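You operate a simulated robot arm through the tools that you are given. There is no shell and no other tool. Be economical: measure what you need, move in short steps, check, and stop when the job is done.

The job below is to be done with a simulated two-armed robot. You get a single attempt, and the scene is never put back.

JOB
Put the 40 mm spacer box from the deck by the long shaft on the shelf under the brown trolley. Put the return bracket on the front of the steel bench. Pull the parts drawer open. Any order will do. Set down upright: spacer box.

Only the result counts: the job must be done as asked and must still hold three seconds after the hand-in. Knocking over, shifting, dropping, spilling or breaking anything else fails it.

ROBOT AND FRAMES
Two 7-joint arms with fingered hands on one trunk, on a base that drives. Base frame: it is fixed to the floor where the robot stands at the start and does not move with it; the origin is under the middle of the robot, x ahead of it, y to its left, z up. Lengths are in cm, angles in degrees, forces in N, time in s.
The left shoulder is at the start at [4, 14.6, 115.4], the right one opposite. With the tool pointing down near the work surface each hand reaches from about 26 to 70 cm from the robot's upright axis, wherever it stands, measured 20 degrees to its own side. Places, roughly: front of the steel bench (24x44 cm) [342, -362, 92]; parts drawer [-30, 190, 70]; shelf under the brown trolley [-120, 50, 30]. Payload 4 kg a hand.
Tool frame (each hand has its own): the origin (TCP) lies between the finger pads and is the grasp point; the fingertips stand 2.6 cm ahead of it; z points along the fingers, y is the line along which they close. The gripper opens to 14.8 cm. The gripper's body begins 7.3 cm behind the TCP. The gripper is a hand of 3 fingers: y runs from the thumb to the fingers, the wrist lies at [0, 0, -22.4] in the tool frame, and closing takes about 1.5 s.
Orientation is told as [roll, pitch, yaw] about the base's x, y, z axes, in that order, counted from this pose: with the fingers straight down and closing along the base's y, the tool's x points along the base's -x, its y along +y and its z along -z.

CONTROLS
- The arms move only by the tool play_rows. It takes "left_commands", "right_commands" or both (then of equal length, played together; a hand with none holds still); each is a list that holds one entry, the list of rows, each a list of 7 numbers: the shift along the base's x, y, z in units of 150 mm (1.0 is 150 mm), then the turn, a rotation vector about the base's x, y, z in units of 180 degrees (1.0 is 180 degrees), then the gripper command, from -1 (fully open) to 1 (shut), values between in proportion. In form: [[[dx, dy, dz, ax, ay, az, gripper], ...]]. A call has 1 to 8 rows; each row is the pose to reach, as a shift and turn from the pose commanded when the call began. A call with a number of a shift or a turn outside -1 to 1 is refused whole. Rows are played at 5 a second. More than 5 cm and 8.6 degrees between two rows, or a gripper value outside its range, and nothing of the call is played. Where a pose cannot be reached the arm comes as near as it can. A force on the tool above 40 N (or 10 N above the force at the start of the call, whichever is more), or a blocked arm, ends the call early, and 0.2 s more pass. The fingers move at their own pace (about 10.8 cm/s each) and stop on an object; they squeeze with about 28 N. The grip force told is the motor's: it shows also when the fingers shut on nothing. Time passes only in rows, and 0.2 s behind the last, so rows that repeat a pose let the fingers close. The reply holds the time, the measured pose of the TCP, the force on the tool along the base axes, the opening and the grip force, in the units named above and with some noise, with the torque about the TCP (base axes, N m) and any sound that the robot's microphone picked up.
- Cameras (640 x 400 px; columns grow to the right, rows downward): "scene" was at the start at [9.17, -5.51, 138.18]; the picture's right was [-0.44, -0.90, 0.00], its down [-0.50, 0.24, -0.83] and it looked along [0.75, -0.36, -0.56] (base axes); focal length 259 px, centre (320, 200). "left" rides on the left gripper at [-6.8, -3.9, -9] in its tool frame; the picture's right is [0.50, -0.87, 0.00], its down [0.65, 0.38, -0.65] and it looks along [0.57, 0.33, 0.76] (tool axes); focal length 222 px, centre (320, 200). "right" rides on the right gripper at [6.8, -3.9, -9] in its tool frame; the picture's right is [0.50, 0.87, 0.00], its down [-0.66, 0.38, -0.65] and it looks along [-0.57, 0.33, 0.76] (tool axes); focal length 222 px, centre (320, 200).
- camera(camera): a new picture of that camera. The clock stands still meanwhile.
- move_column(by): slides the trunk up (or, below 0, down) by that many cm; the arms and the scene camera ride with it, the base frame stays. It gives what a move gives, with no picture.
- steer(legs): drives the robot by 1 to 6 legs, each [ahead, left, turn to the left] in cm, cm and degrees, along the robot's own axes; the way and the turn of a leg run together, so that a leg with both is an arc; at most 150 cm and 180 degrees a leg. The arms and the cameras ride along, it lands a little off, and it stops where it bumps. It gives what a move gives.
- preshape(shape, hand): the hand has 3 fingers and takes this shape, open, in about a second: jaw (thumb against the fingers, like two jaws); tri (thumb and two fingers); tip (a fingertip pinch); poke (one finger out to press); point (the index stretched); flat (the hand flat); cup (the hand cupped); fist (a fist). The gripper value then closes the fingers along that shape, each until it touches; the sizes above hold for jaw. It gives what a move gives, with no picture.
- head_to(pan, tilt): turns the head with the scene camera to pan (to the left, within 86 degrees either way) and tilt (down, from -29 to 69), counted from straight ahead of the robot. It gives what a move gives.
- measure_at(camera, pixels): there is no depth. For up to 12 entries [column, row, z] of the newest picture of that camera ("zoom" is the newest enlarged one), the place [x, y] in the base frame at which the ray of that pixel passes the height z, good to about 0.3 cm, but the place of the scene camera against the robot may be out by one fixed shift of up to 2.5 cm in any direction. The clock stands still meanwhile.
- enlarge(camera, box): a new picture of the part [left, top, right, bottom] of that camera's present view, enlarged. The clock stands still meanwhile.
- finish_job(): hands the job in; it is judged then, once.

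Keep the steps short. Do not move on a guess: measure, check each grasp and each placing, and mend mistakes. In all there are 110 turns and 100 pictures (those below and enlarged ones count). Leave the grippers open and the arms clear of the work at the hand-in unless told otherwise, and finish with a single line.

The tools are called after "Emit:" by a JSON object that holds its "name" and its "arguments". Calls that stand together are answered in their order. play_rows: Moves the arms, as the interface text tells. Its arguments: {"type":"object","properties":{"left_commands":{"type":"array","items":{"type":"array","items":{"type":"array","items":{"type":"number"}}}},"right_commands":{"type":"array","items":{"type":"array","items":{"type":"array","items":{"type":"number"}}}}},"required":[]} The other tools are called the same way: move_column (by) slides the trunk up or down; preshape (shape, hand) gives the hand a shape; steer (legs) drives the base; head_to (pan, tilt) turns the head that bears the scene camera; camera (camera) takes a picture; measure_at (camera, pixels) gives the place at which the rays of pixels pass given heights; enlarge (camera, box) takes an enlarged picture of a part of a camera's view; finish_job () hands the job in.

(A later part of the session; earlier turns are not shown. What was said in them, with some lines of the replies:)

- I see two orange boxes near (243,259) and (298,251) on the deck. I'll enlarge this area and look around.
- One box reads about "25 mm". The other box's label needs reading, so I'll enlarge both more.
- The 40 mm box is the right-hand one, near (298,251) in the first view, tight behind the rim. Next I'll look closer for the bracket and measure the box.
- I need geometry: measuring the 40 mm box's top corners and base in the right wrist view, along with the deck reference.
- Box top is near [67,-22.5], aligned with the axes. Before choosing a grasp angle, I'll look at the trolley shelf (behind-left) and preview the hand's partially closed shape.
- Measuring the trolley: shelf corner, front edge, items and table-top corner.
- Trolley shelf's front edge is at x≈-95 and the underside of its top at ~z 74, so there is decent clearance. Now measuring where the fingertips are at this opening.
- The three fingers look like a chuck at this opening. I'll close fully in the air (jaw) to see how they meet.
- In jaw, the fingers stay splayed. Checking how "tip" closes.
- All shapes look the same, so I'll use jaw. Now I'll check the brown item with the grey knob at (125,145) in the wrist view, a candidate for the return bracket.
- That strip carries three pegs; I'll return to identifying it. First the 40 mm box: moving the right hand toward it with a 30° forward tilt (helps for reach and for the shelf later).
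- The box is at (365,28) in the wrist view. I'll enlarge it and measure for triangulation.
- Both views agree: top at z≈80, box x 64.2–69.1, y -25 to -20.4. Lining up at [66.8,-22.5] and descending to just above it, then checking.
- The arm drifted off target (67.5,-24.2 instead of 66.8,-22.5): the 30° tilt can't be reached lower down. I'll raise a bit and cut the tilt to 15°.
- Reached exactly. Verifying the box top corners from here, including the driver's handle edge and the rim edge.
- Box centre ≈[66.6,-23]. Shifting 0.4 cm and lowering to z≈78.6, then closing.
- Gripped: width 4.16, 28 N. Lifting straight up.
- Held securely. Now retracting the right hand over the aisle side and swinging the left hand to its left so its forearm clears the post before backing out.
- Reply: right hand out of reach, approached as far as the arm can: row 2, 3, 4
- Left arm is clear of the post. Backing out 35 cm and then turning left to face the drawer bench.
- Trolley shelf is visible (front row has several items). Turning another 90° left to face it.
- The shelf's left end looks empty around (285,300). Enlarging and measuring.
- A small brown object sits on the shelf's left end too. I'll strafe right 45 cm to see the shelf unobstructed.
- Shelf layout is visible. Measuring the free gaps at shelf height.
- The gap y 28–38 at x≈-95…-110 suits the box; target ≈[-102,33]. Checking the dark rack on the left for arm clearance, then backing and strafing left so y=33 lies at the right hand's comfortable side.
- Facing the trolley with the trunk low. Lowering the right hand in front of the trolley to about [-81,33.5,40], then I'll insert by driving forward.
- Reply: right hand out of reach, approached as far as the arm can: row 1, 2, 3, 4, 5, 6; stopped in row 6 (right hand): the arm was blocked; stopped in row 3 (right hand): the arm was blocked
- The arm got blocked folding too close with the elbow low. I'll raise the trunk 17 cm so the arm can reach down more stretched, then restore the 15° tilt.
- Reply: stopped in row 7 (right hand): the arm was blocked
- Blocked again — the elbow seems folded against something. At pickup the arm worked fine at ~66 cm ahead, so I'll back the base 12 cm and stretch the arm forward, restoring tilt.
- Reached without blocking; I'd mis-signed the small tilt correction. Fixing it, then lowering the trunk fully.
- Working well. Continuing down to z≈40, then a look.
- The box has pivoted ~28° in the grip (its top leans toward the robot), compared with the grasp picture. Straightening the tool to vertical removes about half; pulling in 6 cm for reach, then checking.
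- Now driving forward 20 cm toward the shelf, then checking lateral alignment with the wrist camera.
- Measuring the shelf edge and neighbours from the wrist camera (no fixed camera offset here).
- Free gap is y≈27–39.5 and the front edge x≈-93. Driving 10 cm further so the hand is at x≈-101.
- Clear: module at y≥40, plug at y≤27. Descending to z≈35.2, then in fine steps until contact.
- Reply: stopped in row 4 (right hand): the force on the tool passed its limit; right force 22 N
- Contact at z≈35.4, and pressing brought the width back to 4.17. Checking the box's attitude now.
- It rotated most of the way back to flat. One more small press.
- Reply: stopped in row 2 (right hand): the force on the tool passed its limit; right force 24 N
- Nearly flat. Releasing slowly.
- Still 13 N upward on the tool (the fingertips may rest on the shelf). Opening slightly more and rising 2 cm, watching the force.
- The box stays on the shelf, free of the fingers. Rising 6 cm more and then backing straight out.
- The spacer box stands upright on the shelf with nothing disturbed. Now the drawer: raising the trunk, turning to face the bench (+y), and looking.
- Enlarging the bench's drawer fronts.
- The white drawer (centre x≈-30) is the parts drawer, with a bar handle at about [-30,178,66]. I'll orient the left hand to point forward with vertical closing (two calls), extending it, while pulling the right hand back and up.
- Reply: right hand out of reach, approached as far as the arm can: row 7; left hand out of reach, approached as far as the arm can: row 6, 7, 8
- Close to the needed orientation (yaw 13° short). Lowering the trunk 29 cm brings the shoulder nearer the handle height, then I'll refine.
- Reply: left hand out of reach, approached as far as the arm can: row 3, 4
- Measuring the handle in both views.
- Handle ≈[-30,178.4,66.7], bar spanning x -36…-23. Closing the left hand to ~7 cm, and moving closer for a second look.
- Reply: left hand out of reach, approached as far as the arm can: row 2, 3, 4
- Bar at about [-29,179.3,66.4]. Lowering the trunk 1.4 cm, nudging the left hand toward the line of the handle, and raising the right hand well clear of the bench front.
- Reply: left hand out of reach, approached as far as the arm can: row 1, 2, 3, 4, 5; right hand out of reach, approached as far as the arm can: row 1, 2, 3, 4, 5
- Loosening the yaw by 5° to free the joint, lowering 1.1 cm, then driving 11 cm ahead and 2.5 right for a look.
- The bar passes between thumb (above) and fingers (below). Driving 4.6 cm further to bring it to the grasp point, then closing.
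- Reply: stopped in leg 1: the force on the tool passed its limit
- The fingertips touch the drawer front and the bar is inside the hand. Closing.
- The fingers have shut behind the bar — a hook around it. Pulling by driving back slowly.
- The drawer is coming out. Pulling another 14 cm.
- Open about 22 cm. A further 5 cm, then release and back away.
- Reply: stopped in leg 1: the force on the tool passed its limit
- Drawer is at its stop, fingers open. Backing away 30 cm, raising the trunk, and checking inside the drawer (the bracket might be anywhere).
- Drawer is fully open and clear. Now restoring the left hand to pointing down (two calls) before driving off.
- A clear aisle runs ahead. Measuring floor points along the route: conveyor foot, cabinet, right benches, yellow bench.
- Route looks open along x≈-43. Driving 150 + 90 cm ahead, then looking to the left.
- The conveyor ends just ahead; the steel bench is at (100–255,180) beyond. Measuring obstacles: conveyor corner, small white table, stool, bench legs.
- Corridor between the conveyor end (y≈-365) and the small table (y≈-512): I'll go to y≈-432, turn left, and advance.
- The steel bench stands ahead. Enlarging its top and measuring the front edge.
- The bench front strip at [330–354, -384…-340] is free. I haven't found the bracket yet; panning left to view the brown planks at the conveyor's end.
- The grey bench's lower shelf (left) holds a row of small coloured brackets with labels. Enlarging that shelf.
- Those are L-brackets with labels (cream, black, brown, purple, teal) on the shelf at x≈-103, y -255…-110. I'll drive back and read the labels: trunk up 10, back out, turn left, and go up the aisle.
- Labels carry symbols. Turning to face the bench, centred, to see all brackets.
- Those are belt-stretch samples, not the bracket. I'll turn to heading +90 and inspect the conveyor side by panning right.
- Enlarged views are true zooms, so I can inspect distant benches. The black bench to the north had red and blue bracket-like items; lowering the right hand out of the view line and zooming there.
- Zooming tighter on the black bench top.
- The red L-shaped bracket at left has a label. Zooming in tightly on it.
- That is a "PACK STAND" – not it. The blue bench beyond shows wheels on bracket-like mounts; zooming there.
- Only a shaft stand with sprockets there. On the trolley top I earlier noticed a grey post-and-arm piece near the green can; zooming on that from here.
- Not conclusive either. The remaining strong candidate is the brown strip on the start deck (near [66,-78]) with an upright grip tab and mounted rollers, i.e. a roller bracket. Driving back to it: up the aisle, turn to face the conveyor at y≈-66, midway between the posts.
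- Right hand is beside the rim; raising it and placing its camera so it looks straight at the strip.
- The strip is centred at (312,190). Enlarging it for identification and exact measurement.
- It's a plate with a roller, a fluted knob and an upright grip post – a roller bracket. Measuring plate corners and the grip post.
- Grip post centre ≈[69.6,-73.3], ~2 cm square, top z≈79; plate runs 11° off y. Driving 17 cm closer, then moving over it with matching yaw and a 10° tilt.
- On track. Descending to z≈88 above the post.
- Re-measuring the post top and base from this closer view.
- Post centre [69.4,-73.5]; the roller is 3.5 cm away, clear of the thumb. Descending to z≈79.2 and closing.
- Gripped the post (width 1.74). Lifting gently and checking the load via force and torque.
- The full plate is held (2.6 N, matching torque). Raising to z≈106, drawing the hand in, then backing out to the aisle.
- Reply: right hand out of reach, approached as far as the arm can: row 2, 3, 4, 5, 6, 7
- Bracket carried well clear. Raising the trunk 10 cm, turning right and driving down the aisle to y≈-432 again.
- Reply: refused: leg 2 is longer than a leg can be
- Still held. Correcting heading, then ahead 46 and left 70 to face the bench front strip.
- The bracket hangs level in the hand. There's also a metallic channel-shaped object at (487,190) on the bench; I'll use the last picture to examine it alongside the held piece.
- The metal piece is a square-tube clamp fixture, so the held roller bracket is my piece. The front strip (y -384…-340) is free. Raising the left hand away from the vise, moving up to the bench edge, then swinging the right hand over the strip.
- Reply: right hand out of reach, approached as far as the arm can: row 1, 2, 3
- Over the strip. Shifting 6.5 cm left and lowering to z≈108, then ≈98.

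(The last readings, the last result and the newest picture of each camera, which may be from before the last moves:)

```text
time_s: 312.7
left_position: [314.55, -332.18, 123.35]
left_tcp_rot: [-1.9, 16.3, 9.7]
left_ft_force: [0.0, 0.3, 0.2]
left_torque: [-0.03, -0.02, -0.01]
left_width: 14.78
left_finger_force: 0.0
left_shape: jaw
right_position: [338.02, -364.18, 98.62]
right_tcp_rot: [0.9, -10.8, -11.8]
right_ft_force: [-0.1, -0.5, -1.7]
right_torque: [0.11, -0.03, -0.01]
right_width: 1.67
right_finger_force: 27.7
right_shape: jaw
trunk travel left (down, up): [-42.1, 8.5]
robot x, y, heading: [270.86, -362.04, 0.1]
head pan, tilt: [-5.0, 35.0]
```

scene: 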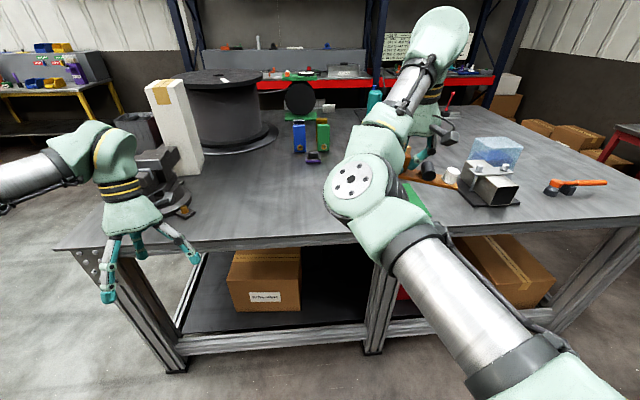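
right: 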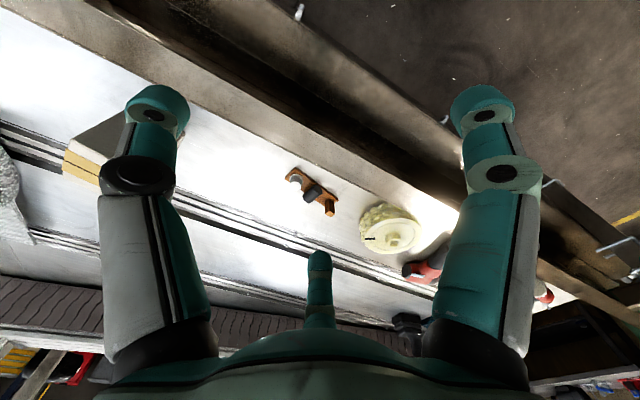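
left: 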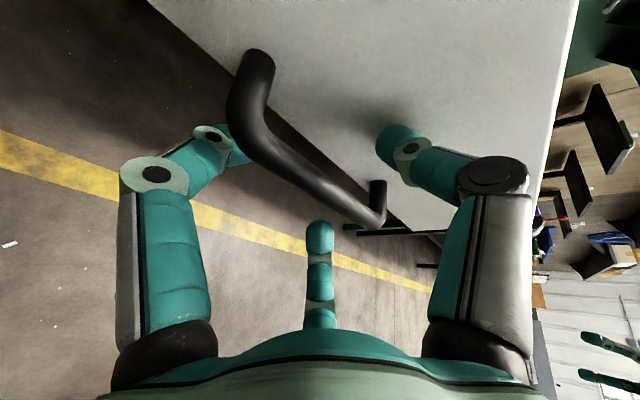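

No contact yet at z 98.6. Continuing in fine 0.3 cm steps until the force changes.

Emit:
{"name": "play_rows", "arguments": {"right_commands": [[[0, 0, -0.03, 0, 0, 0, 1], [0, 0, -0.06, 0, 0, 0, 1], [0, 0, -0.09, 0, 0, 0, 1], [0, 0, -0.12, 0, 0, 0, 1], [0, 0, -0.14, 0, 0, 0, 1], [0, 0, -0.14, 0, 0, 0, 1]]]}}

```text
time_s: 314.1
left_position: [314.57, -332.14, 123.34]
left_tcp_rot: [-1.9, 16.4, 9.6]
left_ft_force: [0.3, 0.1, -0.1]
left_torque: [0.01, 0.0, 0.02]
left_width: 14.8
left_finger_force: 0.1
left_shape: jaw
right_position: [337.98, -364.13, 96.44]
right_tcp_rot: [0.9, -10.8, -11.9]
right_ft_force: [-0.3, 0.1, 0.2]
right_torque: [-0.12, 0.02, 0.03]
right_width: 1.74
right_finger_force: 28.1
right_shape: jaw
trunk travel left (down, up): [-42.1, 8.5]
robot x, y, heading: [270.67, -362.25, 0.0]
head pan, tilt: [-5.0, 35.0]
```

The far end of the plate now touches (torque flipped). Another 0.4 cm.

Emit:
{"name": "play_rows", "arguments": {"right_commands": [[[0, 0, -0.013, 0, 0, 0, 1], [0, 0, -0.026, 0, 0, 0, 1], [0, 0, -0.026, 0, 0, 0, 1]]]}}

```text
time_s: 314.9
left_position: [314.6, -332.06, 123.39]
left_tcp_rot: [-1.8, 16.3, 9.6]
left_ft_force: [0.1, 0.6, -0.1]
left_torque: [0.0, 0.0, -0.03]
left_width: 14.78
left_finger_force: 0.1
left_shape: jaw
right_position: [337.95, -364.24, 96.02]
right_tcp_rot: [0.9, -10.7, -11.7]
right_ft_force: [1.7, 0.7, 0.3]
right_torque: [-0.12, 0.11, 0.05]
right_width: 1.73
right_finger_force: 28.1
right_shape: jaw
trunk travel left (down, up): [-42.1, 8.5]
robot x, y, heading: [270.22, -362.05, -0.0]
head pan, tilt: [-5.0, 35.0]
```

At the predicted seating height. A final 0.25 cm, then opening slowly.

Emit:
{"name": "play_rows", "arguments": {"right_commands": [[[0, 0, -0.01, 0, 0, 0, 1], [0, 0, -0.02, 0, 0, 0, 1], [0, 0, -0.02, 0, 0, 0, 1]]]}}

Emit:
{"name": "play_rows", "arguments": {"right_commands": [[[0, 0, 0, 0, 0, 0, 0.74], [0, 0, 0, 0, 0, 0, 0.68], [0, 0, 0, 0, 0, 0, 0.6], [0, 0, 0, 0, 0, 0, 0.52], [0, 0, 0, 0, 0, 0, 0.44], [0, 0, 0, 0, 0, 0, 0.38], [0, 0, 0, 0, 0, 0, 0.38]]]}}

```text
time_s: 315.7
left_position: [314.55, -332.06, 123.36]
left_tcp_rot: [-1.8, 16.4, 9.6]
left_ft_force: [-0.6, 0.8, -1.0]
left_torque: [-0.01, -0.03, -0.02]
left_width: 14.75
left_finger_force: 0.0
left_shape: jaw
right_position: [337.95, -364.22, 95.92]
right_tcp_rot: [0.9, -11.0, -11.7]
right_ft_force: [2.3, 0.4, 9.0]
right_torque: [-0.05, 0.11, 0.09]
right_width: 1.75
right_finger_force: 28.6
right_shape: jaw
trunk travel left (down, up): [-42.1, 8.5]
robot x, y, heading: [270.77, -362.11, -0.2]
head pan, tilt: [-5.0, 35.0]
```

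```text
time_s: 317.3
left_position: [314.63, -332.11, 123.42]
left_tcp_rot: [-1.9, 16.4, 9.7]
left_ft_force: [0.5, -0.6, 0.1]
left_torque: [0.03, -0.02, -0.04]
left_width: 14.8
left_finger_force: 0.1
left_shape: jaw
right_position: [337.98, -364.3, 95.72]
right_tcp_rot: [0.9, -10.8, -11.8]
right_ft_force: [-0.3, -0.3, 0.3]
right_torque: [0.01, 0.01, -0.03]
right_width: 4.55
right_finger_force: 0.0
right_shape: jaw
trunk travel left (down, up): [-42.1, 8.5]
robot x, y, heading: [271.06, -362.16, 0.2]
head pan, tilt: [-5.0, 35.0]
```

The bracket seated firmly (9 N) and is released, with force back to zero. Lifting the hand straight along the post, up 12 cm.

Emit:
{"name": "play_rows", "arguments": {"right_commands": [[[0, 0, 0.08, 0, 0, 0, 0.38], [0, 0, 0.16, 0, 0, 0, 0.38], [0, 0, 0.26, 0, 0, 0, 0.38], [0, 0, 0.4, 0, 0, 0, 0.38], [0, 0, 0.6, 0, 0, 0, 0.3], [0, 0, 0.8, 0, 0, 0, 0], [0, 0, 1, 0, 0, 0, -0.5], [0, 0, 1, 0, 0, 0, -1]]]}}

Emit:
{"name": "steer", "arguments": {"legs": [[-25, 0, 0]]}}

```text
time_s: 319.1
left_position: [314.6, -332.05, 123.51]
left_tcp_rot: [-2.0, 16.4, 9.6]
left_ft_force: [-0.8, -0.3, -0.2]
left_torque: [-0.01, -0.01, 0.02]
left_width: 14.8
left_finger_force: 0.0
left_shape: jaw
right_position: [338.06, -364.29, 110.78]
right_tcp_rot: [0.9, -10.8, -11.8]
right_ft_force: [1.3, 0.7, 0.8]
right_torque: [-0.01, -0.02, 0.02]
right_width: 14.79
right_finger_force: 0.1
right_shape: jaw
trunk travel left (down, up): [-42.1, 8.5]
robot x, y, heading: [270.19, -362.09, -0.1]
head pan, tilt: [-5.0, 35.0]
```

```text
time_s: 321.0
left_position: [289.59, -332.15, 123.32]
left_tcp_rot: [-1.8, 16.5, 9.7]
left_ft_force: [0.4, -0.6, 0.0]
left_torque: [-0.01, 0.03, 0.0]
left_width: 14.81
left_finger_force: 0.0
left_shape: jaw
right_position: [312.89, -364.12, 110.67]
right_tcp_rot: [0.9, -10.7, -11.7]
right_ft_force: [0.8, 0.4, 0.0]
right_torque: [0.03, 0.02, 0.01]
right_width: 14.78
right_finger_force: 0.1
right_shape: jaw
trunk travel left (down, up): [-42.1, 8.5]
robot x, y, heading: [245.15, -362.11, -0.0]
head pan, tilt: [-5.0, 35.0]
```

The hands carry no load, are open, and are clear of the bench. The box and drawer were checked by picture; the bracket's placing only by force, as no pictures are left. Handing in.

Emit:
{"name": "finish_job", "arguments": {}}

```text
The job is handed in.
```

Handed in: the 40 mm box stands upright on the trolley shelf and the parts drawer is fully open (both seen in pictures); the piece I took to be the return bracket, a brown roller plate with no readable label, is on the front of the steel bench, its placing confirmed by force only.
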